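You operate a simulated robot arm through the tools that you are given. There is no shell and no other tool. Be economical: measure what you need, move in short steps, check, and stop when the job is done.

You are at the controls of a simulated two-armed robot. One attempt, no reset.

TASK
Swap the yellow dryer block in the cupboard's holder for the blue one.
Fine: the blue one waits on the store bench; stand the yellow one in the blue tray and shut the door. Set down upright: yellow striped block.

The check looks at the end state, three seconds after you hand in, the way a careful person would. Anything else that was tipped, shoved, dropped, spilled or broken makes it a failure.

THE ROBOT
Two 7-joint arms with two-finger parallel grippers on one trunk, on a base that drives. Base frame: it is fixed to the floor where the robot stands at the start and does not move with it; the origin is under the middle of the robot, x ahead of it, y to its left, z up. Units: mm, degrees, N and s.
The left shoulder is at the start at [60, 143, 948], the right one opposite. With the tool pointing down near the work surface each hand reaches from about 320 to 740 mm from the robot's upright axis, wherever it stands, measured 20 degrees to its own side. Places, roughly: inside of the blue tray [800, -1000, 900]; left glass door [900, 100, 1000]; slot of the dryer holder [1000, 100, 800]; yellow striped block (6x3x9 cm) [1000, 100, 800]. Payload 1.57 kg a hand.
Tool frame (each hand has its own): the origin (TCP) lies between the finger pads and is the grasp point; the fingertips stand 30 mm ahead of it; z points along the fingers, y is the line along which they close. Largest opening 110 mm; finger width 24, thickness 12; the body of the gripper, 48 by 112 mm, starts 78 mm behind the TCP.
Orientation is that of the tool frame in the base frame, as a unit quaternion [w, x, y, z]. With the fingers straight down and closing along the base's y, the tool's x points along the base's -x, its y along +y and its z along -z.

THE INTERFACE
- The arms move only by the tool play_rows. It takes "left_steps", "right_steps" or both (then of equal length, played together; a hand with none holds still); each is a list of rows, each a list of 6 numbers: the shift along the base's x, y, z in mm, then the turn, a rotation vector about the base's x, y, z in degrees. In form: [[x, y, z, rx, ry, rz], ...]. A call has 1 to 10 rows; each row shifts and turns the commanded pose from where the row before left it. "left_fingers" and "right_fingers" are, for a hand that has rows, the closure, from 0 (fully open) to 1 (shut), set as the call begins (left out, the last holds). Each row takes 0.2 s and may step no farther than 50 mm and 8.6 degrees from the row before; otherwise, or with a gripper value out of range, the whole call is refused. A pose out of reach is approached as far as the arm can. The call stops where the force on the tool passes 40 N (or 10 N more than at its start, if that is more) or the arm is blocked; 0.2 s more then pass. The fingers move at their own pace (about 45 mm/s each) and stop on an object; they squeeze with about 36 N. The grip force told is the motor's: it shows also when the fingers shut on nothing. Time passes only in rows, and 0.2 s behind the last, so rows that do not move let the fingers close. It gives the time, the measured TCP pose, the force on the tool (base axes), the opening and the grip force at its end, in the units of the frame above (readings bear some noise), with the torque about the TCP (base axes, N m) and any sound that the robot's microphone picked up, and new pictures: "views" is both (left out), scene, wrist or none (wrist: the cameras of the hands that moved).
- Cameras (640 x 400 px; columns grow to the right, rows downward): "scene" is now at [50.4, -11.7, 1560.7]; the picture's right is [-0.15, -0.99, 0.00], its down [-0.72, 0.11, -0.69] and it looks along [0.68, -0.10, -0.73] (base axes); focal length 247 px, centre (320, 200). "left" rides on the left gripper at [70, -16, -141] in its tool frame; the picture's right is [0.23, 0.97, 0.00], its down [-0.86, 0.20, -0.48] and it looks along [-0.47, 0.11, 0.88] (tool axes); focal length 222 px, centre (320, 200). "right" rides on the right gripper at [70, 16, -141] in its tool frame; the picture's right is [-0.23, 0.97, 0.00], its down [-0.86, -0.20, -0.48] and it looks along [-0.47, -0.11, 0.88] (tool axes); focal length 222 px, centre (320, 200). There is no depth. A picture from a camera that has moved, and an enlarged one, comes with that camera's place and axes in the base frame and with its lens.
- raise_lower(by): slides the trunk up (or, below 0, down) by that many mm; the arms and the scene camera ride with it, the base frame stays. It gives what a move gives, with no picture.
- base_move(legs): drives the robot by 1 to 6 legs, each [ahead, left, turn to the left] in mm, mm and degrees, along the robot's own axes; the way and the turn of a leg run together, so that a leg with both is an arc; at most 1500 mm and 180 degrees a leg. The arms and the cameras ride along, it lands a little off, and it stops where it bumps. It gives what a move gives, and a new picture of the scene camera.
- aim_head(pan, tilt): turns the head with the scene camera to pan (to the left, within 86 degrees either way) and tilt (down, from -29 to 69), counted from straight ahead of the robot. It gives what a move gives, and a new picture of the scene camera.
- close_up(camera, box): a new picture of the part [left, top, right, bottom] of that camera's present view, enlarged. The clock stands still meanwhile.
- close_job(): hands the job in; it is judged then, once.

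Go step by step. Nothing tells you exact positions but the pictures and the camera data: compare them with the known pose of the tool, close in by small moves and look again before you grip or let go. The budget is 120 turns and 260 pictures, counting those below and the enlarged ones. Unless the task says otherwise, let go and move clear before handing in, and close with one line.

The tools are called as name(argument=value, ...) on one line, values as JSON. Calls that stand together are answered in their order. play_rows: Moves the arms, as the interface text tells. Its arguments: {"type":"object","properties":{"left_steps":{"type":"array"},"left_fingers":{"type":"number"},"right_steps":{"type":"array"},"right_fingers":{"type":"number"},"views":{"type":"string","enum":["both","scene","wrist","none"]}},"required":[]} The other tools are called the same way: raise_lower (by) slides the trunk up or down; base_move (legs) drives the base; aim_head (pan, tilt) turns the head that bears the scene camera; close_up (camera, box) takes an enlarged picture of a part of a camera's view; close_job () hands the job in.

At the start:

```text
time: 0.0
left_tcp_pos: [487.7, 214.6, 1134.0]
left_orientation: [0.001, 0.0, 1.0, 0.0]
left_wrist_force: [-0.1, 0.1, 0.1]
left_moment: [0.04, 0.01, -0.02]
left_opening: 109.9
left_grip_force: 0.0
right_tcp_pos: [492.7, -259.4, 999.6]
right_orientation: [0.0, 0.0, 1.0, 0.001]
right_wrist_force: [0.1, -0.1, -0.7]
right_moment: [0.04, 0.0, -0.01]
right_opening: 110.0
right_grip_force: 0.1
trunk travel left (down, up): [-547.0, 43.0]
robot x, y, heading: [-2.3, 0.9, 0.2]
head pan, tilt: [-8.7, 46.5]
```

scene: 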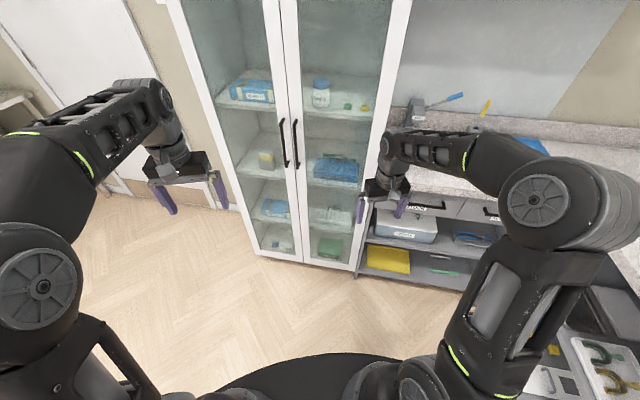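
right: 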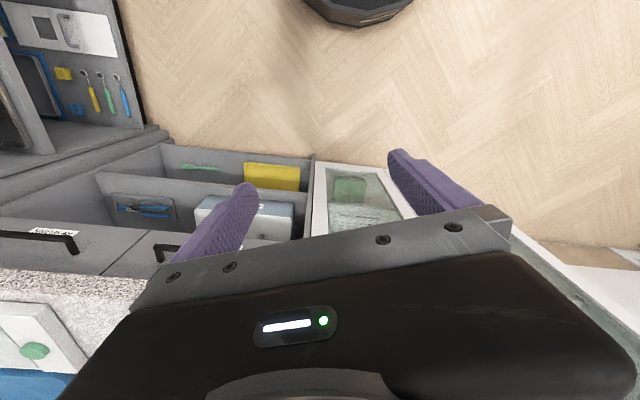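
left: 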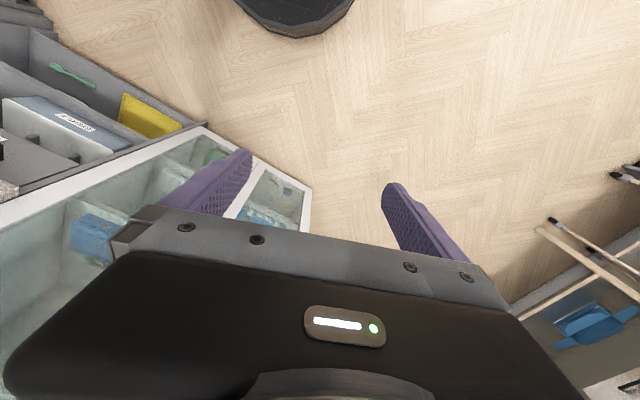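

I see a glass cupboard ahead with two doors and a yellow block on a middle-left shelf, and benches to the right. I'll look around first to find the blue block, the tray and the door details.

close_up(camera="scene", box=[170, 40, 410, 280])

aim_head(pan=-60, tilt=35)

aim_head(pan=70, tilt=35)

```text
1.67 times, centred on (290, 160) of scene
camera zoom: at [50.4, -11.7, 1560.7], right [-0.15, -0.99, 0.0], down [-0.72, 0.11, -0.69], along [0.68, -0.1, -0.73], focal length 412 px, centre (370, 267)
```

zoom: 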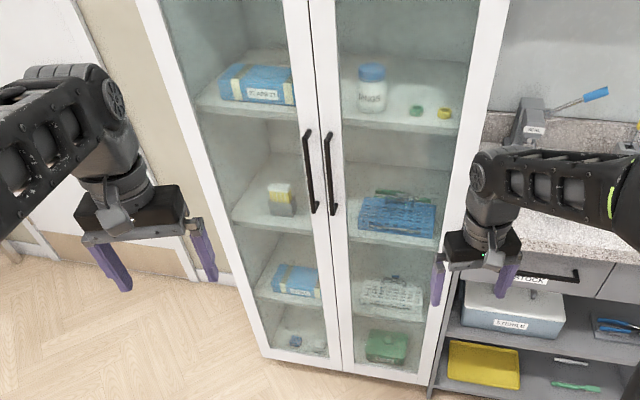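

```text
time: 1.2
left_tcp_pos: [487.6, 214.9, 1134.6]
left_orientation: [0.001, 0.0, 1.0, 0.0]
left_wrist_force: [0.8, -0.6, -0.4]
left_moment: [0.0, -0.02, 0.0]
left_opening: 110.1
left_grip_force: 0.0
right_tcp_pos: [493.9, -259.8, 1000.0]
right_orientation: [0.0, 0.001, 1.0, 0.0]
right_wrist_force: [0.5, -0.1, -0.4]
right_moment: [0.0, 0.01, 0.0]
right_opening: 109.9
right_grip_force: 0.0
trunk travel left (down, up): [-547.0, 43.0]
robot x, y, heading: [-0.2, 2.3, -0.2]
head pan, tilt: [-60.0, 35.0]
camera scene: at [15.4, -75.8, 1577.6], right [-0.87, -0.5, 0.0], down [-0.29, 0.5, -0.82], along [0.41, -0.71, -0.57], focal length 247 px, centre (320, 200)
```

scene: 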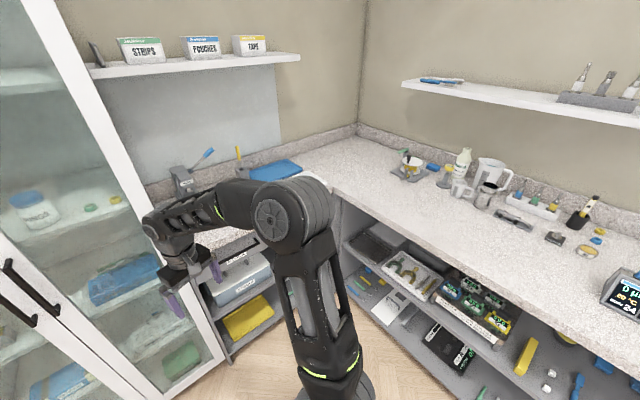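

```text
time: 3.3
left_tcp_pos: [486.6, 214.2, 1135.0]
left_orientation: [0.001, 0.0, 1.0, 0.0]
left_wrist_force: [-0.2, -0.2, 0.3]
left_moment: [-0.04, -0.03, 0.01]
left_opening: 110.0
left_grip_force: 0.0
right_tcp_pos: [493.1, -259.4, 999.4]
right_orientation: [0.0, 0.0, 1.0, 0.0]
right_wrist_force: [1.3, -0.1, 0.0]
right_moment: [0.04, 0.01, 0.02]
right_opening: 110.0
right_grip_force: 0.1
trunk travel left (down, up): [-547.0, 43.0]
robot x, y, heading: [-4.2, -1.7, 0.1]
head pan, tilt: [70.0, 35.0]
camera scene: at [1.4, 83.1, 1577.6], right [0.94, -0.34, 0.0], down [-0.2, -0.54, -0.82], along [0.28, 0.77, -0.57], focal length 247 px, centre (320, 200)
```

scene: 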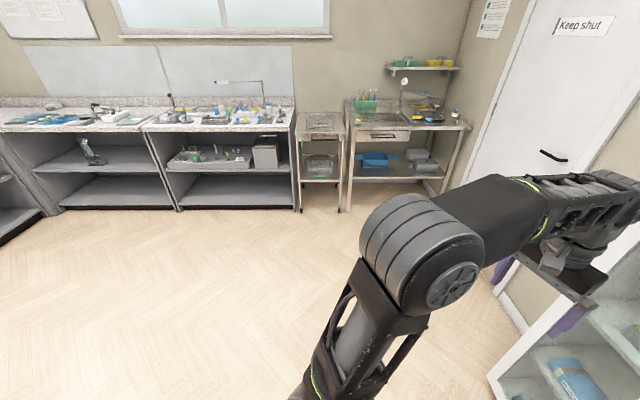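

The blue tray seems to be in the corner bench to the right. I'll zoom in on the benches to find the blue block.

close_up(camera="scene", box=[0, 80, 300, 220])

aim_head(pan=-45, tilt=35)

close_up(camera="scene", box=[160, 90, 400, 240])

aim_head(pan=-85, tilt=35)

close_up(camera="scene", box=[150, 100, 550, 350])

```text
2.13 times, centred on (150, 150) of scene
camera zoom: at [1.4, 83.1, 1577.6], right [0.94, -0.34, 0.0], down [-0.2, -0.54, -0.82], along [0.28, 0.77, -0.57], focal length 527 px, centre (683, 307)
```

zoom: 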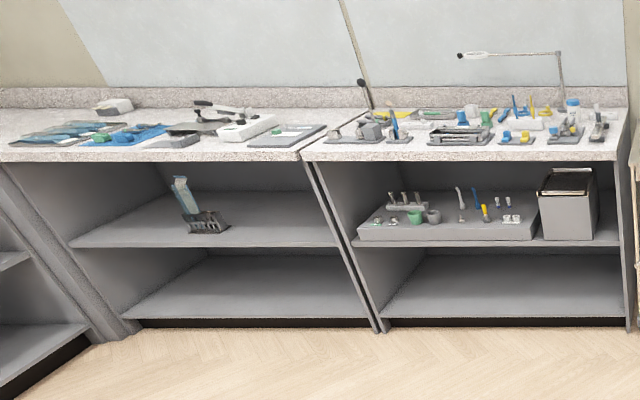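

```text
time: 5.2
left_tcp_pos: [487.3, 213.9, 1135.0]
left_orientation: [0.0, 0.001, 1.0, 0.0]
left_wrist_force: [0.7, -0.1, -0.4]
left_moment: [-0.03, -0.01, 0.01]
left_opening: 110.2
left_grip_force: 0.0
right_tcp_pos: [494.7, -260.1, 1000.0]
right_orientation: [0.0, 0.0, 1.0, -0.001]
right_wrist_force: [-0.6, 0.6, -0.1]
right_moment: [0.04, 0.01, 0.0]
right_opening: 109.7
right_grip_force: 0.0
trunk travel left (down, up): [-547.0, 43.0]
robot x, y, heading: [-0.5, 2.5, 0.3]
head pan, tilt: [-45.0, 35.0]
camera scene: at [33.6, -61.9, 1577.6], right [-0.71, -0.71, 0.0], down [-0.41, 0.41, -0.82], along [0.58, -0.58, -0.57], focal length 247 px, centre (320, 200)
```

scene: 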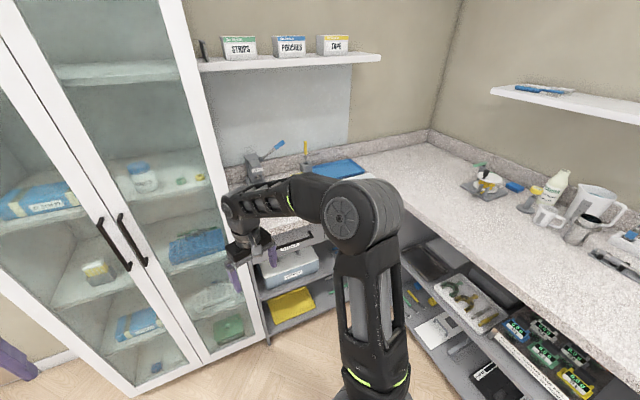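

```text
2.67 times, centred on (280, 165) of scene
camera zoom: at [33.6, -61.9, 1577.6], right [-0.71, -0.71, 0.0], down [-0.41, 0.41, -0.82], along [0.58, -0.58, -0.57], focal length 659 px, centre (427, 293)
```

zoom: 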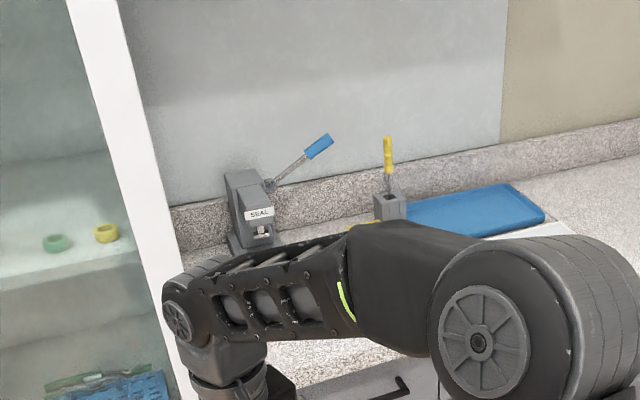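

```text
time: 6.3
left_tcp_pos: [486.8, 215.5, 1134.7]
left_orientation: [0.0, 0.0, 1.0, 0.001]
left_wrist_force: [0.4, 0.8, -0.9]
left_moment: [-0.02, 0.01, 0.01]
left_opening: 109.9
left_grip_force: 0.1
right_tcp_pos: [494.5, -260.9, 998.8]
right_orientation: [0.0, 0.0, 1.0, 0.0]
right_wrist_force: [-0.7, 0.0, 0.2]
right_moment: [0.01, 0.02, -0.02]
right_opening: 110.0
right_grip_force: 0.0
trunk travel left (down, up): [-547.0, 43.0]
robot x, y, heading: [-0.3, -0.7, 0.1]
head pan, tilt: [-85.0, 35.0]
camera scene: at [-21.0, -87.3, 1577.6], right [-1.0, -0.09, 0.0], down [-0.05, 0.57, -0.82], along [0.07, -0.82, -0.57], focal length 247 px, centre (320, 200)
```

scene: 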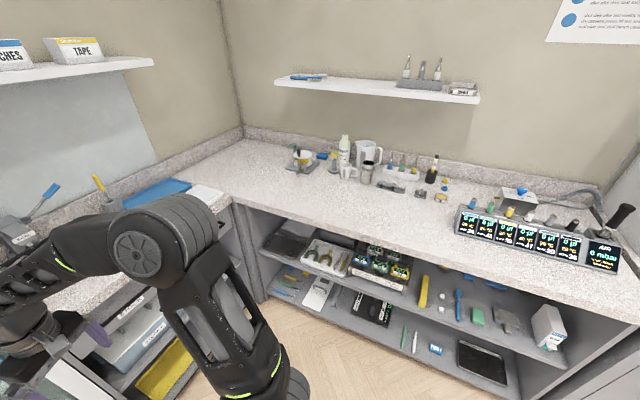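

```text
1.60 times, centred on (350, 225) of scene
camera zoom: at [-21.0, -87.3, 1577.6], right [-1.0, -0.09, 0.0], down [-0.05, 0.57, -0.82], along [0.07, -0.82, -0.57], focal length 396 px, centre (272, 160)
```

zoom: 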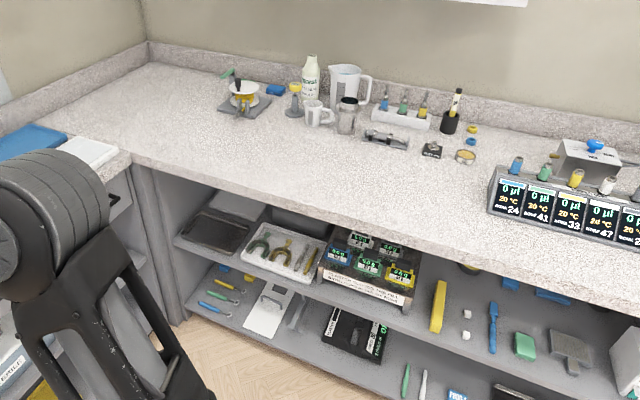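

The room is turned about 20° relative to the robot: the cupboard front looks down base heading −20°. I'll turn the robot to face it, then look at the door and the store bench.

base_move(legs=[[0, 0, -20]])

aim_head(pan=0, tilt=40)

close_up(camera="scene", box=[220, 40, 460, 190])

close_up(camera="right", box=[0, 200, 320, 400])

```text
time: 7.8
left_tcp_pos: [531.8, 32.8, 1134.7]
left_orientation: [0.001, 0.175, 0.985, -0.001]
left_wrist_force: [-0.3, -0.3, 0.6]
left_moment: [-0.02, 0.01, -0.03]
left_opening: 109.9
left_grip_force: 0.0
right_tcp_pos: [373.4, -415.6, 999.4]
right_orientation: [0.0, 0.175, 0.985, 0.0]
right_wrist_force: [0.3, -0.5, -0.1]
right_moment: [0.02, 0.01, -0.04]
right_opening: 110.2
right_grip_force: 0.0
trunk travel left (down, up): [-547.0, 43.0]
robot x, y, heading: [0.6, 0.7, -19.9]
head pan, tilt: [-85.0, 35.0]
camera scene: at [-50.2, -74.6, 1577.6], right [-0.96, 0.26, 0.0], down [0.15, 0.55, -0.82], along [-0.22, -0.79, -0.57], focal length 247 px, centre (320, 200)
```

scene: 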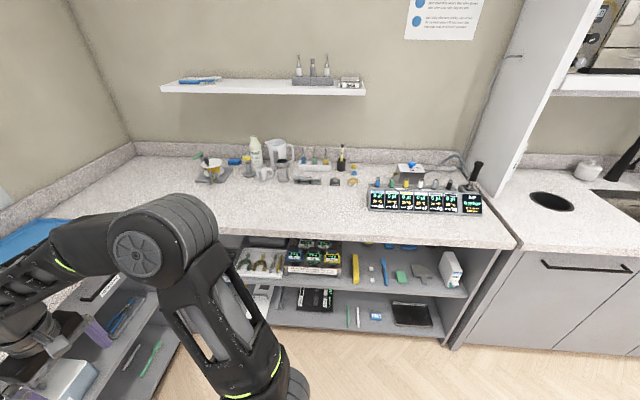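

```text
time: 9.4
left_tcp_pos: [531.3, 33.0, 1134.8]
left_orientation: [0.001, 0.175, 0.985, -0.001]
left_wrist_force: [0.5, 0.1, -0.3]
left_moment: [0.05, 0.0, -0.02]
left_opening: 110.1
left_grip_force: 0.1
right_tcp_pos: [373.7, -414.5, 999.7]
right_orientation: [0.0, 0.176, 0.984, 0.0]
right_wrist_force: [-0.4, 0.8, 1.2]
right_moment: [0.02, -0.01, 0.0]
right_opening: 110.1
right_grip_force: 0.0
trunk travel left (down, up): [-547.0, 43.0]
robot x, y, heading: [1.1, -1.0, -20.4]
head pan, tilt: [0.0, 40.0]
camera scene: at [52.8, -18.8, 1570.1], right [-0.35, -0.94, 0.0], down [-0.6, 0.22, -0.77], along [0.72, -0.27, -0.64], focal length 247 px, centre (320, 200)
```

scene: 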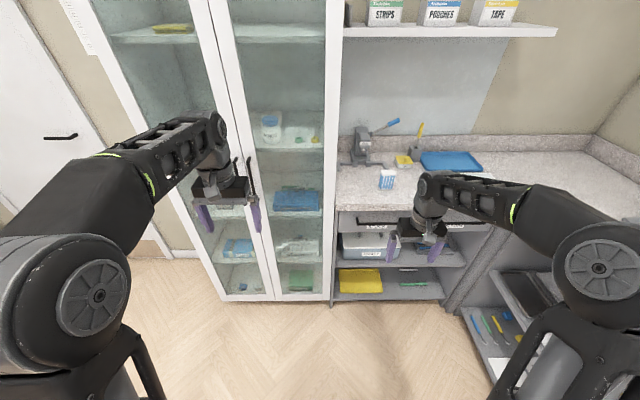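

```text
2.67 times, centred on (340, 115) of scene
camera zoom: at [52.8, -18.8, 1570.1], right [-0.35, -0.94, 0.0], down [-0.6, 0.22, -0.77], along [0.72, -0.27, -0.64], focal length 659 px, centre (267, 427)
```

zoom: 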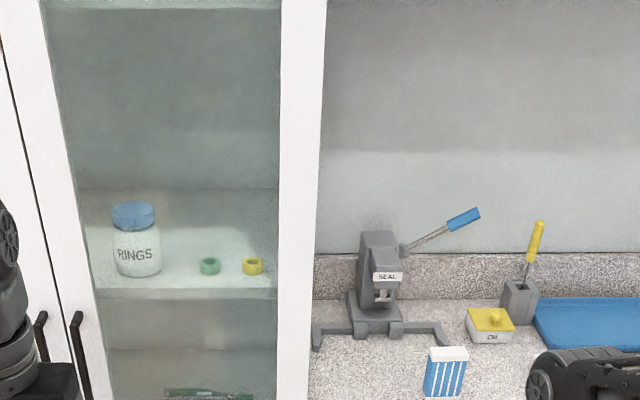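

```text
2.00 times, centred on (160, 300) of right
camera zoom: at [313.3, -374.9, 1140.2], right [0.55, 0.84, 0.0], down [0.73, -0.48, 0.48], along [0.4, -0.26, -0.88], focal length 444 px, centre (640, 0)
```

zoom: 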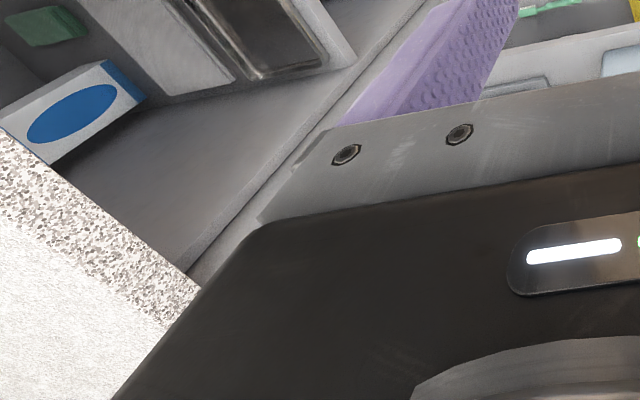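

The blue striped block stands on the bench right of the cupboard, beside the seal press, with the blue tray behind it. I'll shift left to face the left door and pitch the left gripper forward.

base_move(legs=[[-60, 150, 0]])

play_rows(left_steps=[[9.4, -3.4, -15, -2.9, -7.95, 0], [9.4, -3.4, -15, -2.9, -7.95, 0], [9.4, -3.4, -15, -2.9, -7.95, 0], [9.4, -3.4, -15, -2.9, -7.95, 0], [9.4, -3.4, -15, -2.9, -7.95, 0], [9.4, -3.4, -15, -2.9, -7.95, 0], [9.4, -3.4, -15, -2.9, -7.95, 0], [9.4, -3.4, -15, -2.9, -7.95, 0], [9.4, -3.4, -15, -2.9, -7.95, 0], [9.4, -3.4, -15, -2.9, -7.95, 0]])

```text
time: 10.8
left_tcp_pos: [527.8, 194.1, 1134.6]
left_orientation: [0.001, 0.177, 0.984, -0.001]
left_wrist_force: [0.3, 0.4, 0.1]
left_moment: [-0.06, 0.01, 0.0]
left_opening: 110.1
left_grip_force: 0.0
right_tcp_pos: [369.3, -253.2, 1001.0]
right_orientation: [0.0, 0.177, 0.984, 0.0]
right_wrist_force: [0.2, 0.4, 0.6]
right_moment: [-0.03, 0.04, -0.03]
right_opening: 110.2
right_grip_force: 0.0
trunk travel left (down, up): [-547.0, 43.0]
robot x, y, heading: [-5.5, 161.2, -20.4]
head pan, tilt: [0.0, 40.0]
camera scene: at [48.6, 144.4, 1570.1], right [-0.35, -0.94, 0.0], down [-0.6, 0.22, -0.77], along [0.72, -0.27, -0.64], focal length 247 px, centre (320, 200)
```

scene: 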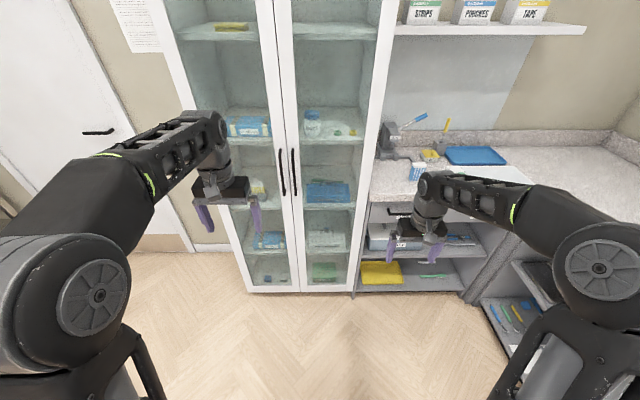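

```text
time: 13.0
left_tcp_pos: [594.7, 158.0, 997.4]
left_orientation: [0.522, 0.173, 0.831, -0.084]
left_wrist_force: [0.8, 0.3, 0.1]
left_moment: [-0.03, 0.04, -0.02]
left_opening: 109.8
left_grip_force: 0.0
left hand out of reach, approached as far as the arm can: row 8, 9, 10
right_tcp_pos: [368.0, -255.1, 999.6]
right_orientation: [0.0, 0.177, 0.984, 0.0]
right_wrist_force: [-0.2, -0.3, 0.0]
right_moment: [0.01, -0.01, 0.02]
right_opening: 109.9
right_grip_force: 0.1
trunk travel left (down, up): [-547.0, 43.0]
robot x, y, heading: [-3.9, 161.0, -20.5]
head pan, tilt: [0.0, 40.0]
camera scene: at [48.2, 142.0, 1570.1], right [-0.35, -0.94, 0.0], down [-0.6, 0.22, -0.77], along [0.72, -0.27, -0.64], focal length 247 px, centre (320, 200)
camera left: at [441.8, 200.4, 995.4], right [0.27, 0.95, -0.16], down [0.01, 0.17, 0.99], along [0.96, -0.27, 0.04], focal length 222 px, centre (320, 200)
```

scene: 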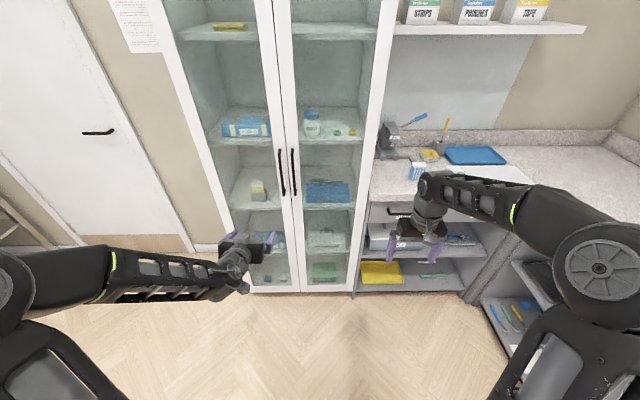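
left: 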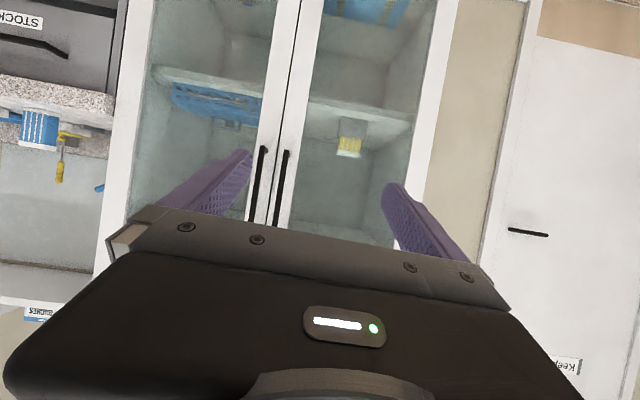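

The left gripper now points forward, tilted about 26° down, and the yellow block in its holder is visible. I'll zoom in on the handle and the block to triangulate.

close_up(camera="scene", box=[210, 130, 360, 224])

close_up(camera="left", box=[220, 80, 420, 205])

```text
4.26 times, centred on (285, 177) of scene
camera zoom: at [48.2, 142.0, 1570.1], right [-0.35, -0.94, 0.0], down [-0.6, 0.22, -0.77], along [0.72, -0.27, -0.64], focal length 1052 px, centre (469, 298)
```

zoom: 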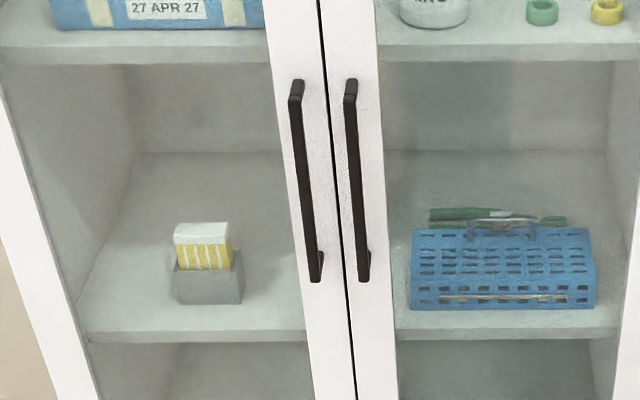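

```text
3.20 times, centred on (320, 142) of left
camera zoom: at [441.8, 200.4, 995.4], right [0.27, 0.95, -0.16], down [0.01, 0.17, 0.99], along [0.96, -0.27, 0.04], focal length 711 px, centre (320, 384)
```

zoom: 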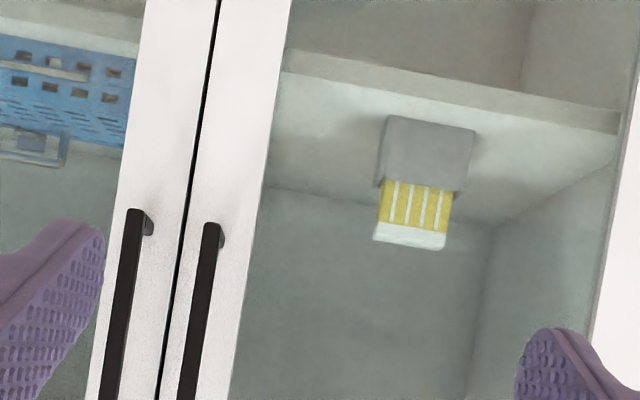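

The left handle bar is at about (844, 2), spanning z 930–1140, with its front about 100 mm ahead of the block. I'll move in front of it with the fingers half open so they clear the right handle.

play_rows(left_steps=[[21.6, -17.3, 6.2, 0, 0, 0], [21.6, -17.3, 6.2, 0, 0, 0], [21.6, -17.3, 6.2, 0, 0, 0], [21.6, -17.3, 6.2, 0, 0, 0], [21.6, -17.3, 6.2, 0, 0, 0], [21.6, -17.3, 6.2, 0, 0, 0], [21.6, -17.3, 6.2, 0, 0, 0], [0, 0, 0, 0, 0, 0]], left_fingers=0.55)

```text
time: 14.8
left_tcp_pos: [745.1, 40.1, 1039.2]
left_orientation: [0.522, 0.172, 0.831, -0.083]
left_wrist_force: [-0.3, 0.2, -0.2]
left_moment: [-0.04, 0.01, 0.0]
left_opening: 49.4
left_grip_force: 0.2
right_tcp_pos: [368.2, -253.8, 999.0]
right_orientation: [0.0, 0.177, 0.984, 0.0]
right_wrist_force: [-0.5, 0.3, -0.1]
right_moment: [0.02, -0.01, 0.01]
right_opening: 109.7
right_grip_force: 0.2
trunk travel left (down, up): [-547.0, 43.0]
robot x, y, heading: [-0.3, 159.1, -20.4]
head pan, tilt: [0.0, 40.0]
camera scene: at [48.5, 143.0, 1570.1], right [-0.35, -0.94, 0.0], down [-0.6, 0.22, -0.77], along [0.72, -0.27, -0.64], focal length 247 px, centre (320, 200)
camera left: at [593.0, 81.2, 1038.2], right [0.27, 0.95, -0.16], down [0.01, 0.17, 0.99], along [0.96, -0.27, 0.03], focal length 222 px, centre (320, 200)
```

scene: 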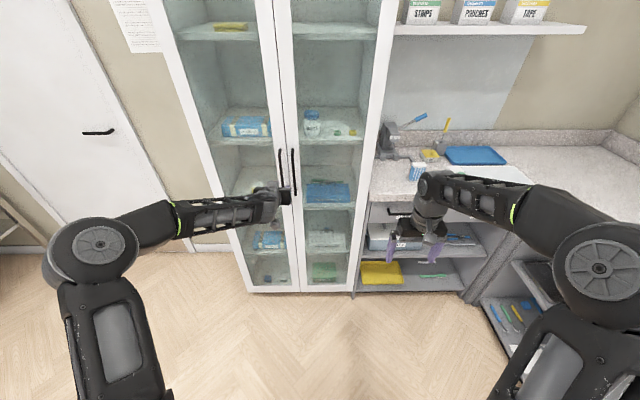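
left: 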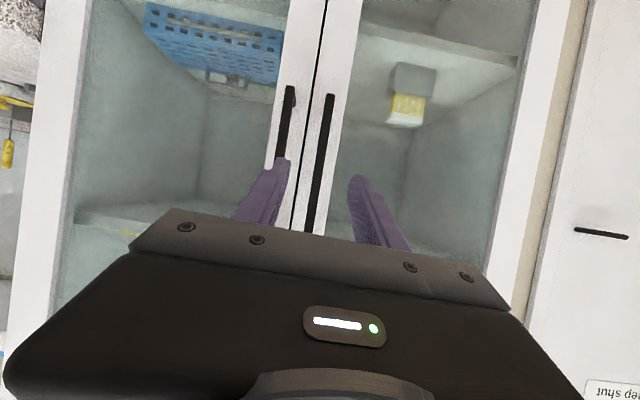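

The bar lies between the fingers. I'll advance about 100 mm and close on it.

play_rows(left_steps=[[23.7, -8.8, 0, 0, 0, 0], [23.7, -8.8, 0, 0, 0, 0], [23.7, -8.8, 0, 0, 0, 0], [23.7, -8.8, 0, 0, 0, 0]], views="wrist")

```text
time: 15.8
left_tcp_pos: [844.4, 3.6, 1039.4]
left_orientation: [0.521, 0.172, 0.832, -0.083]
left_wrist_force: [0.5, -0.5, -0.6]
left_moment: [0.01, 0.02, 0.02]
left_opening: 49.0
left_grip_force: 0.1
right_tcp_pos: [369.2, -254.2, 998.5]
right_orientation: [0.0, 0.177, 0.984, 0.001]
right_wrist_force: [0.2, 0.2, -0.3]
right_moment: [-0.02, -0.01, 0.0]
right_opening: 110.0
right_grip_force: 0.0
trunk travel left (down, up): [-547.0, 43.0]
robot x, y, heading: [-3.4, 160.6, -20.6]
head pan, tilt: [0.0, 40.0]
camera left: at [690.4, 46.5, 1037.9], right [0.27, 0.95, -0.16], down [0.01, 0.17, 0.99], along [0.96, -0.27, 0.03], focal length 222 px, centre (320, 200)
```

left: 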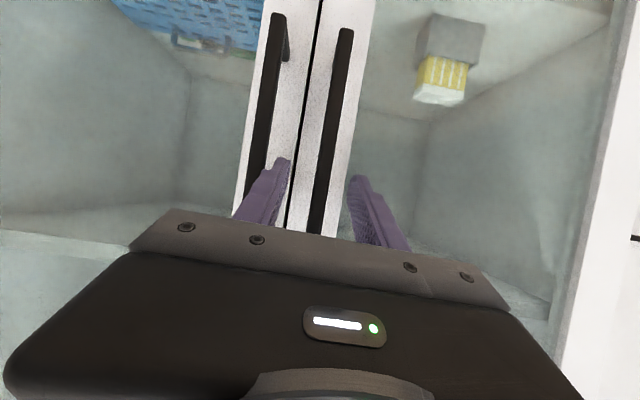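

The handle is centred between the fingers; now I'll close on it.

play_rows(left_steps=[[0, 0, 0, 0, 0, 0], [0, 0, 0, 0, 0, 0], [0, 0, 0, 0, 0, 0], [0, 0, 0, 0, 0, 0]], left_fingers=1.0, views="wrist")

```text
time: 16.8
left_tcp_pos: [842.8, 4.6, 1039.1]
left_orientation: [0.521, 0.172, 0.831, -0.085]
left_wrist_force: [0.1, 0.1, -1.0]
left_moment: [-0.63, 0.07, 0.23]
left_opening: 11.9
left_grip_force: 29.2
right_tcp_pos: [367.7, -254.1, 999.5]
right_orientation: [0.0, 0.177, 0.984, 0.001]
right_wrist_force: [-0.9, -0.9, 0.3]
right_moment: [0.03, 0.03, -0.02]
right_opening: 109.9
right_grip_force: 0.1
trunk travel left (down, up): [-547.0, 43.0]
robot x, y, heading: [-4.3, 160.7, -20.4]
head pan, tilt: [0.0, 40.0]
camera left: at [689.9, 46.7, 1037.8], right [0.27, 0.95, -0.17], down [0.01, 0.17, 0.99], along [0.96, -0.27, 0.03], focal length 222 px, centre (320, 200)
```

left: 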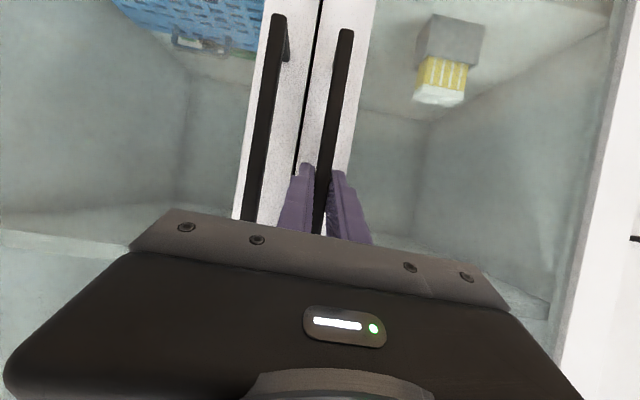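

The grip is on the bar (12 mm). I'll pull the door open on an arc about its hinge, with the hinge estimated 310 mm to the left.

play_rows(left_steps=[[-14.2, 7.8, 0, 0, 0, -3], [-13.8, 8.7, 0, 0, 0, -3], [-13.3, 9.3, 0, 0, 0, -3], [-12.8, 9.9, 0, 0, 0, -3], [-12.2, 10.6, 0, 0, 0, -3], [-11.7, 11.3, 0, 0, 0, -3], [-11.1, 11.9, 0, 0, 0, -3], [-10.5, 12.4, 0, 0, 0, -3], [-9.8, 13.0, 0, 0, 0, -3], [-9.1, 13.4, 0, 0, 0, -3]])

```text
time: 19.0
left_tcp_pos: [724.9, 113.0, 1039.1]
left_orientation: [0.483, 0.38, 0.759, -0.215]
left_wrist_force: [11.1, 8.5, -0.2]
left_moment: [0.04, 0.8, 0.35]
left_opening: 11.8
left_grip_force: 29.2
right_tcp_pos: [370.3, -253.4, 999.7]
right_orientation: [-0.001, 0.177, 0.984, -0.001]
right_wrist_force: [-0.4, 0.2, -0.5]
right_moment: [-0.02, 0.0, 0.0]
right_opening: 109.8
right_grip_force: 0.0
trunk travel left (down, up): [-547.0, 43.0]
robot x, y, heading: [-4.9, 162.8, -20.4]
head pan, tilt: [0.0, 40.0]
camera scene: at [50.6, 144.4, 1570.0], right [-0.35, -0.94, 0.0], down [-0.6, 0.22, -0.77], along [0.72, -0.27, -0.64], focal length 247 px, centre (320, 200)
camera left: at [614.6, 226.2, 1038.3], right [0.71, 0.69, -0.16], down [0.09, 0.14, 0.99], along [0.7, -0.71, 0.03], focal length 222 px, centre (320, 200)
```

scene: 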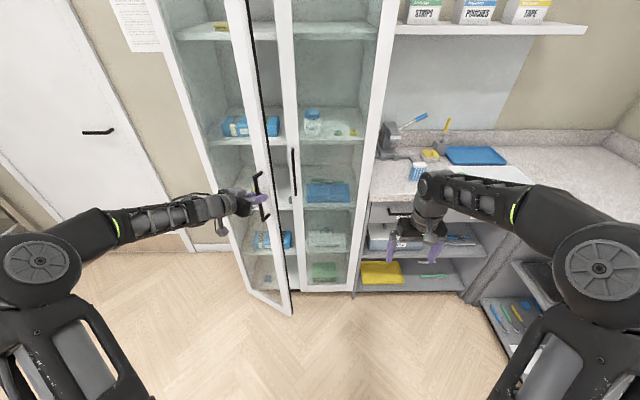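
left: 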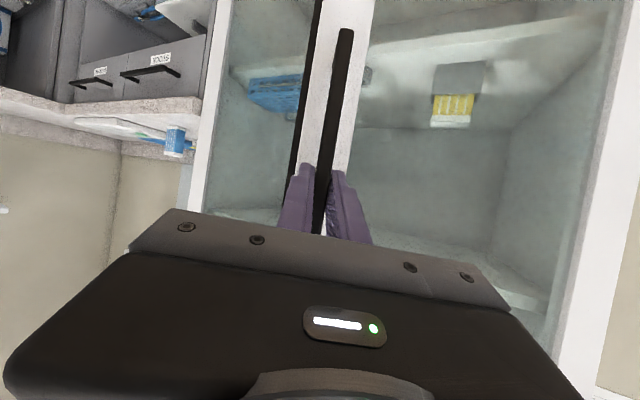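

The door is 30° open and swinging freely, so I'll continue the arc another 30°.

play_rows(left_steps=[[-6.3, 15.1, 0, 0, 0, -3], [-6.3, 15.1, 0, 0, 0, -3], [-6.4, 14.8, 0, 0, 0, -3], [-6.4, 14.8, 0, 0, 0, -3], [-4.9, 15.3, 0, 0, 0, -3], [-4.9, 15.3, 0, 0, 0, -3], [-3.3, 15.8, 0, 0, 0, -3], [-3.3, 15.8, 0, 0, 0, -3], [-1.6, 16, 0, 0, 0, -3], [-1.6, 16, 0, 0, 0, -3]])

```text
time: 21.2
left_tcp_pos: [679.7, 267.3, 1038.8]
left_orientation: [0.41, 0.564, 0.634, -0.333]
left_wrist_force: [1.4, 2.1, -3.3]
left_moment: [-0.07, 0.7, 0.36]
left_opening: 12.0
left_grip_force: 29.5
right_tcp_pos: [369.3, -253.6, 999.6]
right_orientation: [0.0, 0.177, 0.984, -0.001]
right_wrist_force: [-0.2, -0.4, -0.1]
right_moment: [0.0, 0.01, -0.06]
right_opening: 110.1
right_grip_force: 0.1
trunk travel left (down, up): [-547.0, 43.0]
robot x, y, heading: [-1.4, 162.1, -20.7]
head pan, tilt: [0.0, 40.0]
camera scene: at [49.3, 143.4, 1570.1], right [-0.35, -0.94, 0.0], down [-0.6, 0.22, -0.77], along [0.72, -0.27, -0.64], focal length 247 px, centre (320, 200)
camera left: at [640.6, 419.3, 1038.2], right [0.96, 0.24, -0.17], down [0.15, 0.07, 0.99], along [0.25, -0.97, 0.03], focal length 222 px, centre (320, 200)
```

scene: 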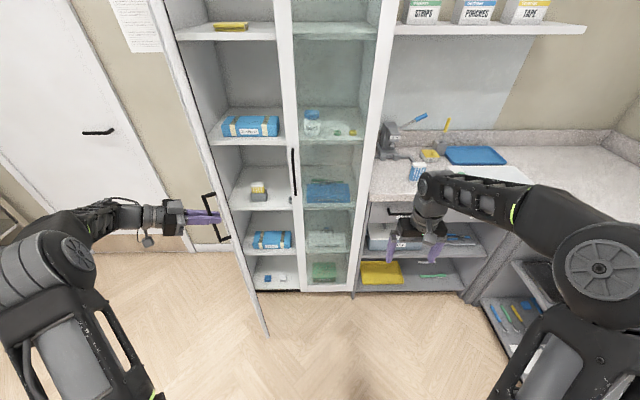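
left: 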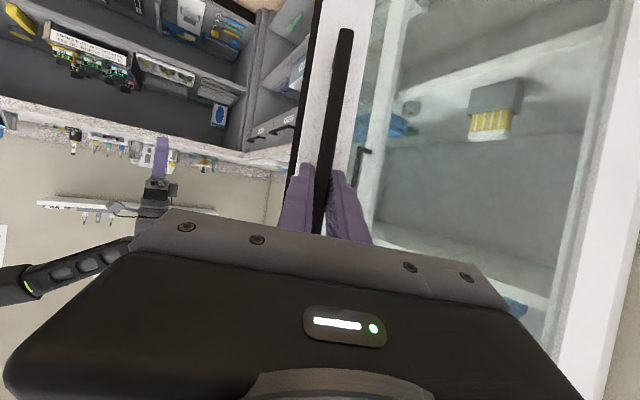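

60° open. I'll take it to about 90°.

play_rows(left_steps=[[0.2, 16.1, 0, 0, 0, -3], [0.2, 16.1, 0, 0, 0, -3], [1.8, 16, 0, 0, 0, -3], [1.8, 16, 0, 0, 0, -3], [3.5, 15.8, 0, 0, 0, -3], [3.5, 15.8, 0, 0, 0, -3], [5, 15.3, 0, 0, 0, -3], [5, 15.3, 0, 0, 0, -3], [6.7, 14.6, 0, 0, 0, -3], [6.7, 14.6, 0, 0, 0, -3]], views="scene")

```text
time: 22.1
left_tcp_pos: [681.1, 307.8, 1036.1]
left_orientation: [0.39, 0.608, 0.592, -0.358]
left_wrist_force: [18.5, 0.1, -7.0]
left_moment: [0.21, 0.67, 0.42]
left_opening: 12.5
left_grip_force: 29.4
left hand out of reach, approached as far as the arm can: row 3, 4
right_tcp_pos: [369.8, -256.2, 998.7]
right_orientation: [0.0, 0.178, 0.984, 0.0]
right_wrist_force: [-0.4, -0.4, -0.1]
right_moment: [0.03, -0.03, -0.01]
right_opening: 110.3
right_grip_force: 0.0
trunk travel left (down, up): [-547.0, 43.0]
robot x, y, heading: [-1.5, 161.5, -20.4]
head pan, tilt: [0.0, 40.0]
stopped in row 4 (left hand): the force on the tool passed its limit (the readings are from after the stop); the commanded pose is now the measured one
camera scene: at [51.7, 142.3, 1569.5], right [-0.35, -0.94, 0.0], down [-0.6, 0.23, -0.77], along [0.72, -0.27, -0.64], focal length 247 px, centre (320, 200)
```

scene: 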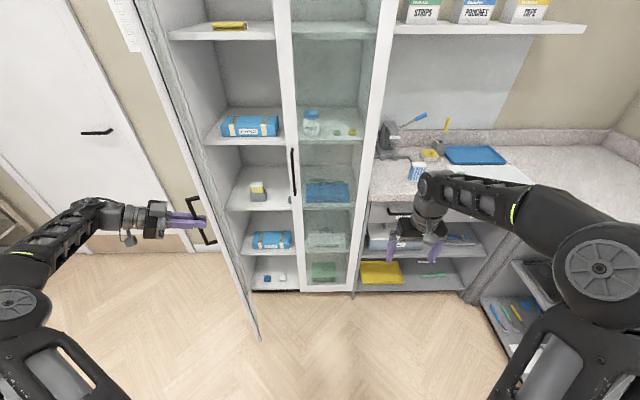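

The arm is at its reach limit with the door about 68° open. I'll let go, back the hand off along the door normal by driving, then push the door further from the inside.

play_rows(left_steps=[[0, 0, 0, 0, 0, 0], [0, 0, 0, 0, 0, 0], [0, 0, 0, 0, 0, 0], [0, 0, 0, 0, 0, 0]], left_fingers=0.4, views="wrist")

base_move(legs=[[-60, 130, 0]])

```text
time: 23.1
left_tcp_pos: [677.4, 306.1, 1038.8]
left_orientation: [0.39, 0.61, 0.588, -0.361]
left_wrist_force: [-0.2, 0.2, 0.4]
left_moment: [0.02, 0.0, -0.04]
left_opening: 66.0
left_grip_force: 0.2
right_tcp_pos: [368.0, -255.2, 999.4]
right_orientation: [0.0, 0.178, 0.984, 0.0]
right_wrist_force: [0.3, 0.2, -1.1]
right_moment: [0.04, 0.02, -0.01]
right_opening: 109.8
right_grip_force: 0.0
trunk travel left (down, up): [-547.0, 43.0]
robot x, y, heading: [-6.3, 162.4, -20.3]
head pan, tilt: [0.0, 40.0]
camera left: at [660.4, 462.6, 1036.7], right [0.98, 0.1, -0.15], down [0.15, 0.06, 0.99], along [0.1, -0.99, 0.04], focal length 222 px, centre (320, 200)
```

left: 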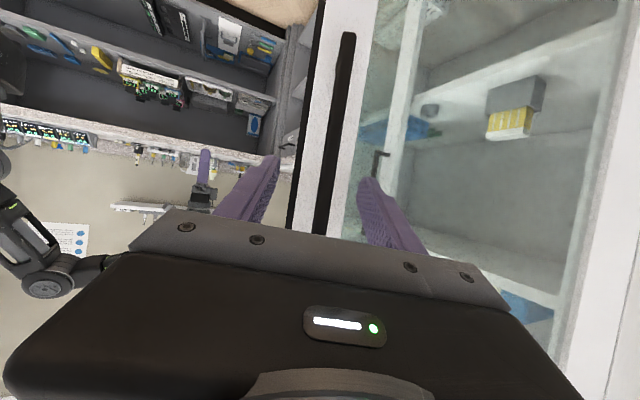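

```text
time: 24.4
left_tcp_pos: [664.6, 449.7, 1039.1]
left_orientation: [0.391, 0.609, 0.589, -0.359]
left_wrist_force: [1.2, 0.2, -0.3]
left_moment: [-0.01, 0.01, 0.02]
left_opening: 66.0
left_grip_force: 0.0
right_tcp_pos: [357.4, -112.9, 1000.1]
right_orientation: [0.0, 0.177, 0.984, 0.0]
right_wrist_force: [-0.5, 0.8, 0.3]
right_moment: [-0.06, 0.03, 0.03]
right_opening: 110.2
right_grip_force: 0.1
trunk travel left (down, up): [-547.0, 43.0]
robot x, y, heading: [-13.0, 302.9, -20.4]
head pan, tilt: [0.0, 40.0]
camera scene: at [37.3, 284.9, 1570.1], right [-0.35, -0.94, 0.0], down [-0.6, 0.22, -0.77], along [0.72, -0.27, -0.64], focal length 247 px, centre (320, 200)
```

scene: 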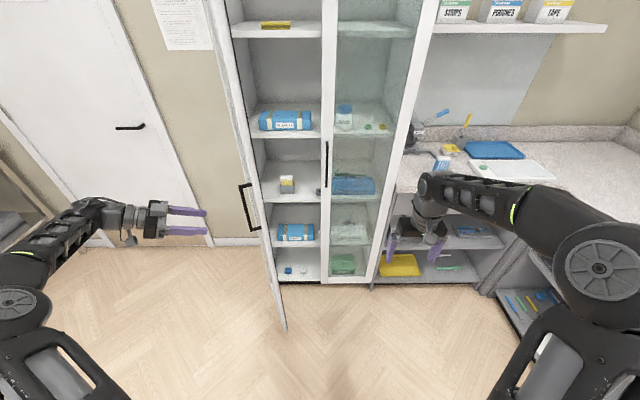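

The door stays about 68° open, leaving a clear way in for the right arm. I'll tuck the left hand back outside the door, pitch the right gripper forward, then drive closer.

play_rows(left_steps=[[-20, 7.4, 0, 0, 0, 0], [-20, 7.4, 0, 0, 0, 0], [-20, 7.4, 0, 0, 0, 0], [-20, 7.4, 0, 0, 0, 0], [-20, 7.4, 0, 0, 0, 0], [-20, 7.4, 0, 0, 0, 0], [-20, 7.4, 0, 0, 0, 0]], right_steps=[[18.4, 8.4, -5, -2.98, -8.01, 0], [18.4, 8.4, -5, -2.98, -8.01, 0], [18.4, 8.4, -5, -2.98, -8.01, 0], [18.4, 8.4, -5, -2.98, -8.01, 0], [18.4, 8.4, -5, -2.98, -8.01, 0], [18.4, 8.4, -5, -2.98, -8.01, 0], [18.4, 8.4, -5, -2.98, -8.01, 0]], views="none")

base_move(legs=[[170, 0, 0]])

```text
time: 26.1
left_tcp_pos: [525.8, 500.1, 1039.9]
left_orientation: [0.391, 0.609, 0.589, -0.36]
left_wrist_force: [0.4, 0.5, 0.1]
left_moment: [-0.03, -0.01, -0.03]
left_opening: 66.0
left_grip_force: 0.0
right_tcp_pos: [486.1, -53.9, 963.3]
right_orientation: [0.491, 0.154, 0.853, -0.089]
right_wrist_force: [-1.0, -0.1, 0.1]
right_moment: [0.02, 0.03, -0.04]
right_opening: 110.0
right_grip_force: 0.1
trunk travel left (down, up): [-547.0, 43.0]
robot x, y, heading: [-13.7, 301.2, -20.2]
head pan, tilt: [0.0, 40.0]
```

```text
time: 27.5
left_tcp_pos: [688.5, 439.0, 1038.5]
left_orientation: [0.39, 0.61, 0.589, -0.36]
left_wrist_force: [0.4, 0.3, 0.0]
left_moment: [-0.05, 0.02, -0.03]
left_opening: 66.2
left_grip_force: 0.2
right_tcp_pos: [646.0, -115.7, 965.3]
right_orientation: [0.49, 0.154, 0.853, -0.089]
right_wrist_force: [0.7, 0.2, -1.2]
right_moment: [0.0, 0.03, -0.01]
right_opening: 110.1
right_grip_force: 0.1
trunk travel left (down, up): [-547.0, 43.0]
robot x, y, heading: [143.5, 241.0, -20.7]
head pan, tilt: [0.0, 40.0]
camera scene: at [200.1, 222.6, 1570.0], right [-0.35, -0.94, 0.0], down [-0.6, 0.23, -0.77], along [0.72, -0.27, -0.64], focal length 247 px, centre (320, 200)
```

scene: 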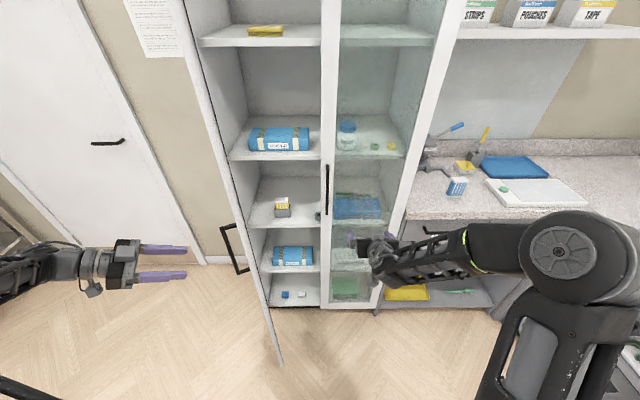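

I'll zoom in on the block and its surroundings before moving the right hand in.

close_up(camera="scene", box=[230, 160, 358, 240])

close_up(camera="right", box=[0, 0, 640, 400])

```text
5.00 times, centred on (294, 200) of scene
camera zoom: at [200.1, 222.6, 1570.0], right [-0.35, -0.94, 0.0], down [-0.6, 0.23, -0.77], along [0.72, -0.27, -0.64], focal length 1236 px, centre (450, 200)
```

zoom: 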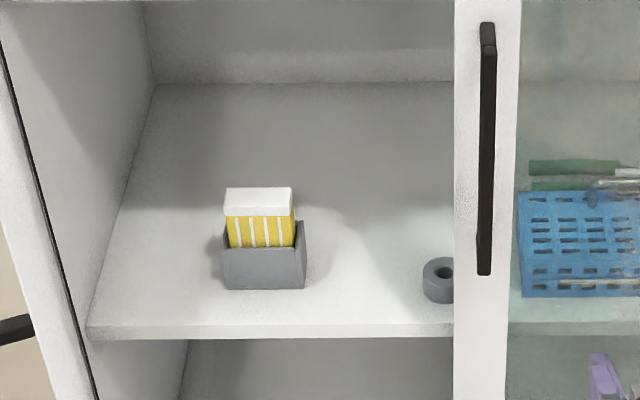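

```text
1.00 times, centred on (320, 200) of right
camera zoom: at [505.3, -45.7, 973.7], right [0.45, 0.87, 0.2], down [-0.05, -0.19, 0.98], along [0.89, -0.45, -0.04], focal length 222 px, centre (320, 200)
```

zoom: 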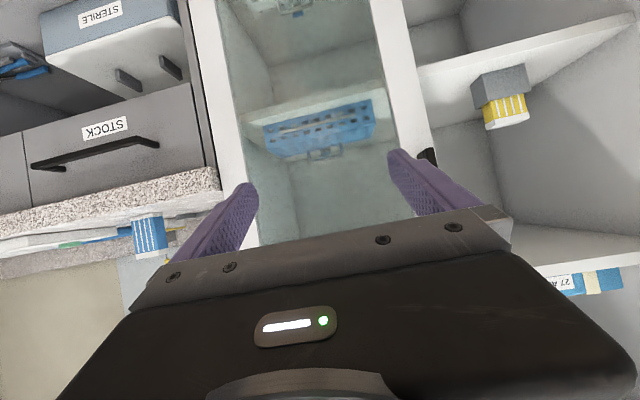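

There's also a grey ring weight on the shelf near the centre, which I'll keep clear of. First I'll open the door wider by pushing its inside with the right hand, while tucking the left hand further back.

play_rows(left_steps=[[-10.4, 3.9, 0, 0, 0, 0], [-10.4, 3.9, 0, 0, 0, 0], [-10.4, 3.9, 0, 0, 0, 0], [-10.4, 3.9, 0, 0, 0, 0], [-10.4, 3.9, 0, 0, 0, 0], [-10.4, 3.9, 0, 0, 0, 0], [-10.4, 3.9, 0, 0, 0, 0], [-10.4, 3.9, 0, 0, 0, 0], [-10.4, 3.9, 0, 0, 0, 0]], right_steps=[[-0.5, 33.5, 0, 0, 0, 0], [-0.5, 33.5, 0, 0, 0, 0], [-0.5, 33.5, 0, 0, 0, 0], [-0.5, 33.5, 0, 0, 0, 0], [-0.5, 33.5, 0, 0, 0, 0], [-0.5, 33.5, 0, 0, 0, 0], [-0.5, 33.5, 0, 0, 0, 0], [-0.5, 33.5, 0, 0, 0, 0], [-0.5, 33.5, 0, 0, 0, 0]])

```text
time: 29.5
left_tcp_pos: [592.3, 475.8, 1039.3]
left_orientation: [0.391, 0.61, 0.588, -0.361]
left_wrist_force: [1.1, -0.2, 0.9]
left_moment: [-0.01, -0.01, 0.05]
left_opening: 66.1
left_grip_force: 0.0
right_tcp_pos: [641.9, 186.3, 965.1]
right_orientation: [0.49, 0.153, 0.853, -0.089]
right_wrist_force: [-0.1, -0.3, 0.3]
right_moment: [0.03, -0.03, 0.0]
right_opening: 109.8
right_grip_force: 0.1
trunk travel left (down, up): [-547.0, 43.0]
robot x, y, heading: [143.7, 244.3, -20.4]
head pan, tilt: [0.0, 40.0]
camera scene: at [198.3, 223.9, 1570.1], right [-0.35, -0.94, 0.0], down [-0.6, 0.22, -0.77], along [0.72, -0.27, -0.64], focal length 247 px, centre (320, 200)
camera right: at [499.9, 257.3, 974.9], right [0.45, 0.87, 0.19], down [-0.05, -0.19, 0.98], along [0.89, -0.45, -0.04], focal length 222 px, centre (320, 200)
camera left: at [576.1, 632.1, 1036.7], right [0.98, 0.1, -0.15], down [0.15, 0.06, 0.99], along [0.1, -0.99, 0.04], focal length 222 px, centre (320, 200)
```

scene: 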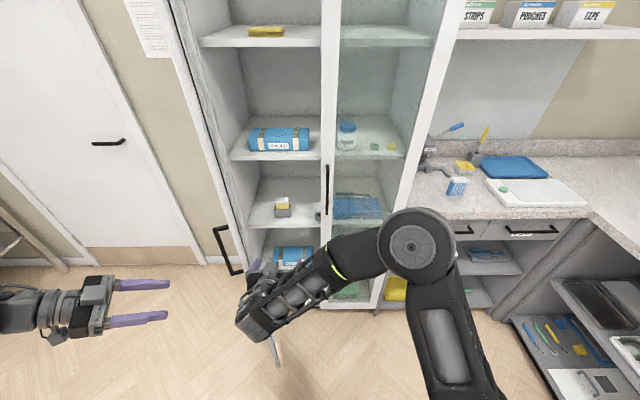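
right: 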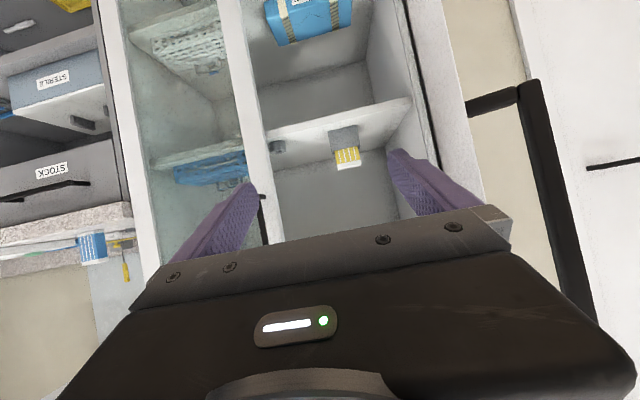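
left: 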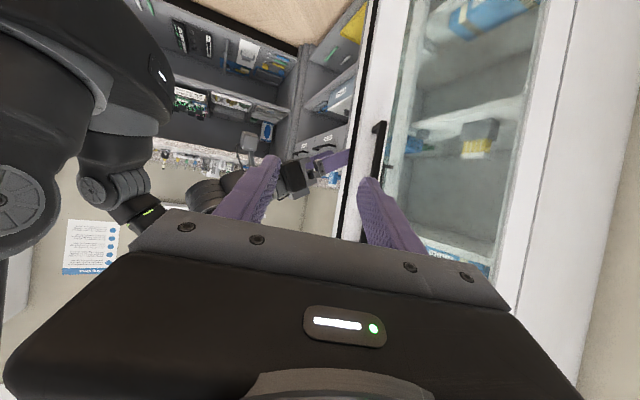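

The right hand is just inside the door's free edge. I'll push it gently leftward.

play_rows(right_steps=[[5, 14, 0, 0, 0, 0], [5, 14, 0, 0, 0, 0], [5, 14, 0, 0, 0, 0], [5, 14, 0, 0, 0, 0], [5, 14, 0, 0, 0, 0], [5, 14, 0, 0, 0, 0], [5, 14, 0, 0, 0, 0], [5, 14, 0, 0, 0, 0]], views="scene")

```text
time: 31.3
left_tcp_pos: [593.0, 476.6, 1039.1]
left_orientation: [0.391, 0.609, 0.589, -0.36]
left_wrist_force: [0.5, 0.2, 0.3]
left_moment: [-0.01, 0.0, 0.02]
left_opening: 66.2
left_grip_force: 0.0
right_tcp_pos: [681.4, 298.0, 962.8]
right_orientation: [0.49, 0.154, 0.853, -0.089]
right_wrist_force: [0.3, 0.0, 0.5]
right_moment: [0.0, -0.01, 0.02]
right_opening: 109.7
right_grip_force: 0.1
trunk travel left (down, up): [-547.0, 43.0]
robot x, y, heading: [141.0, 242.2, -20.6]
head pan, tilt: [0.0, 40.0]
camera scene: at [198.6, 223.7, 1570.1], right [-0.35, -0.94, 0.0], down [-0.6, 0.22, -0.77], along [0.72, -0.27, -0.64], focal length 247 px, centre (320, 200)
```

scene: 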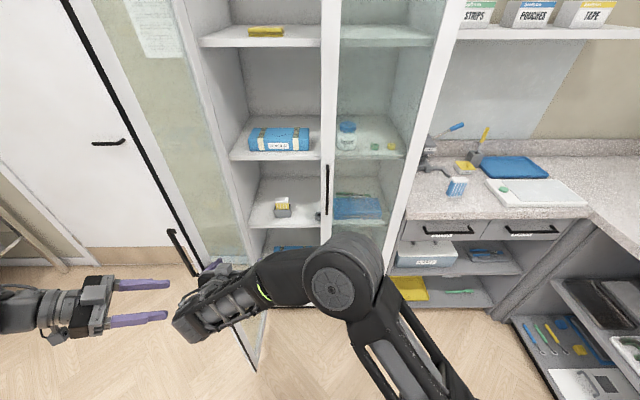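

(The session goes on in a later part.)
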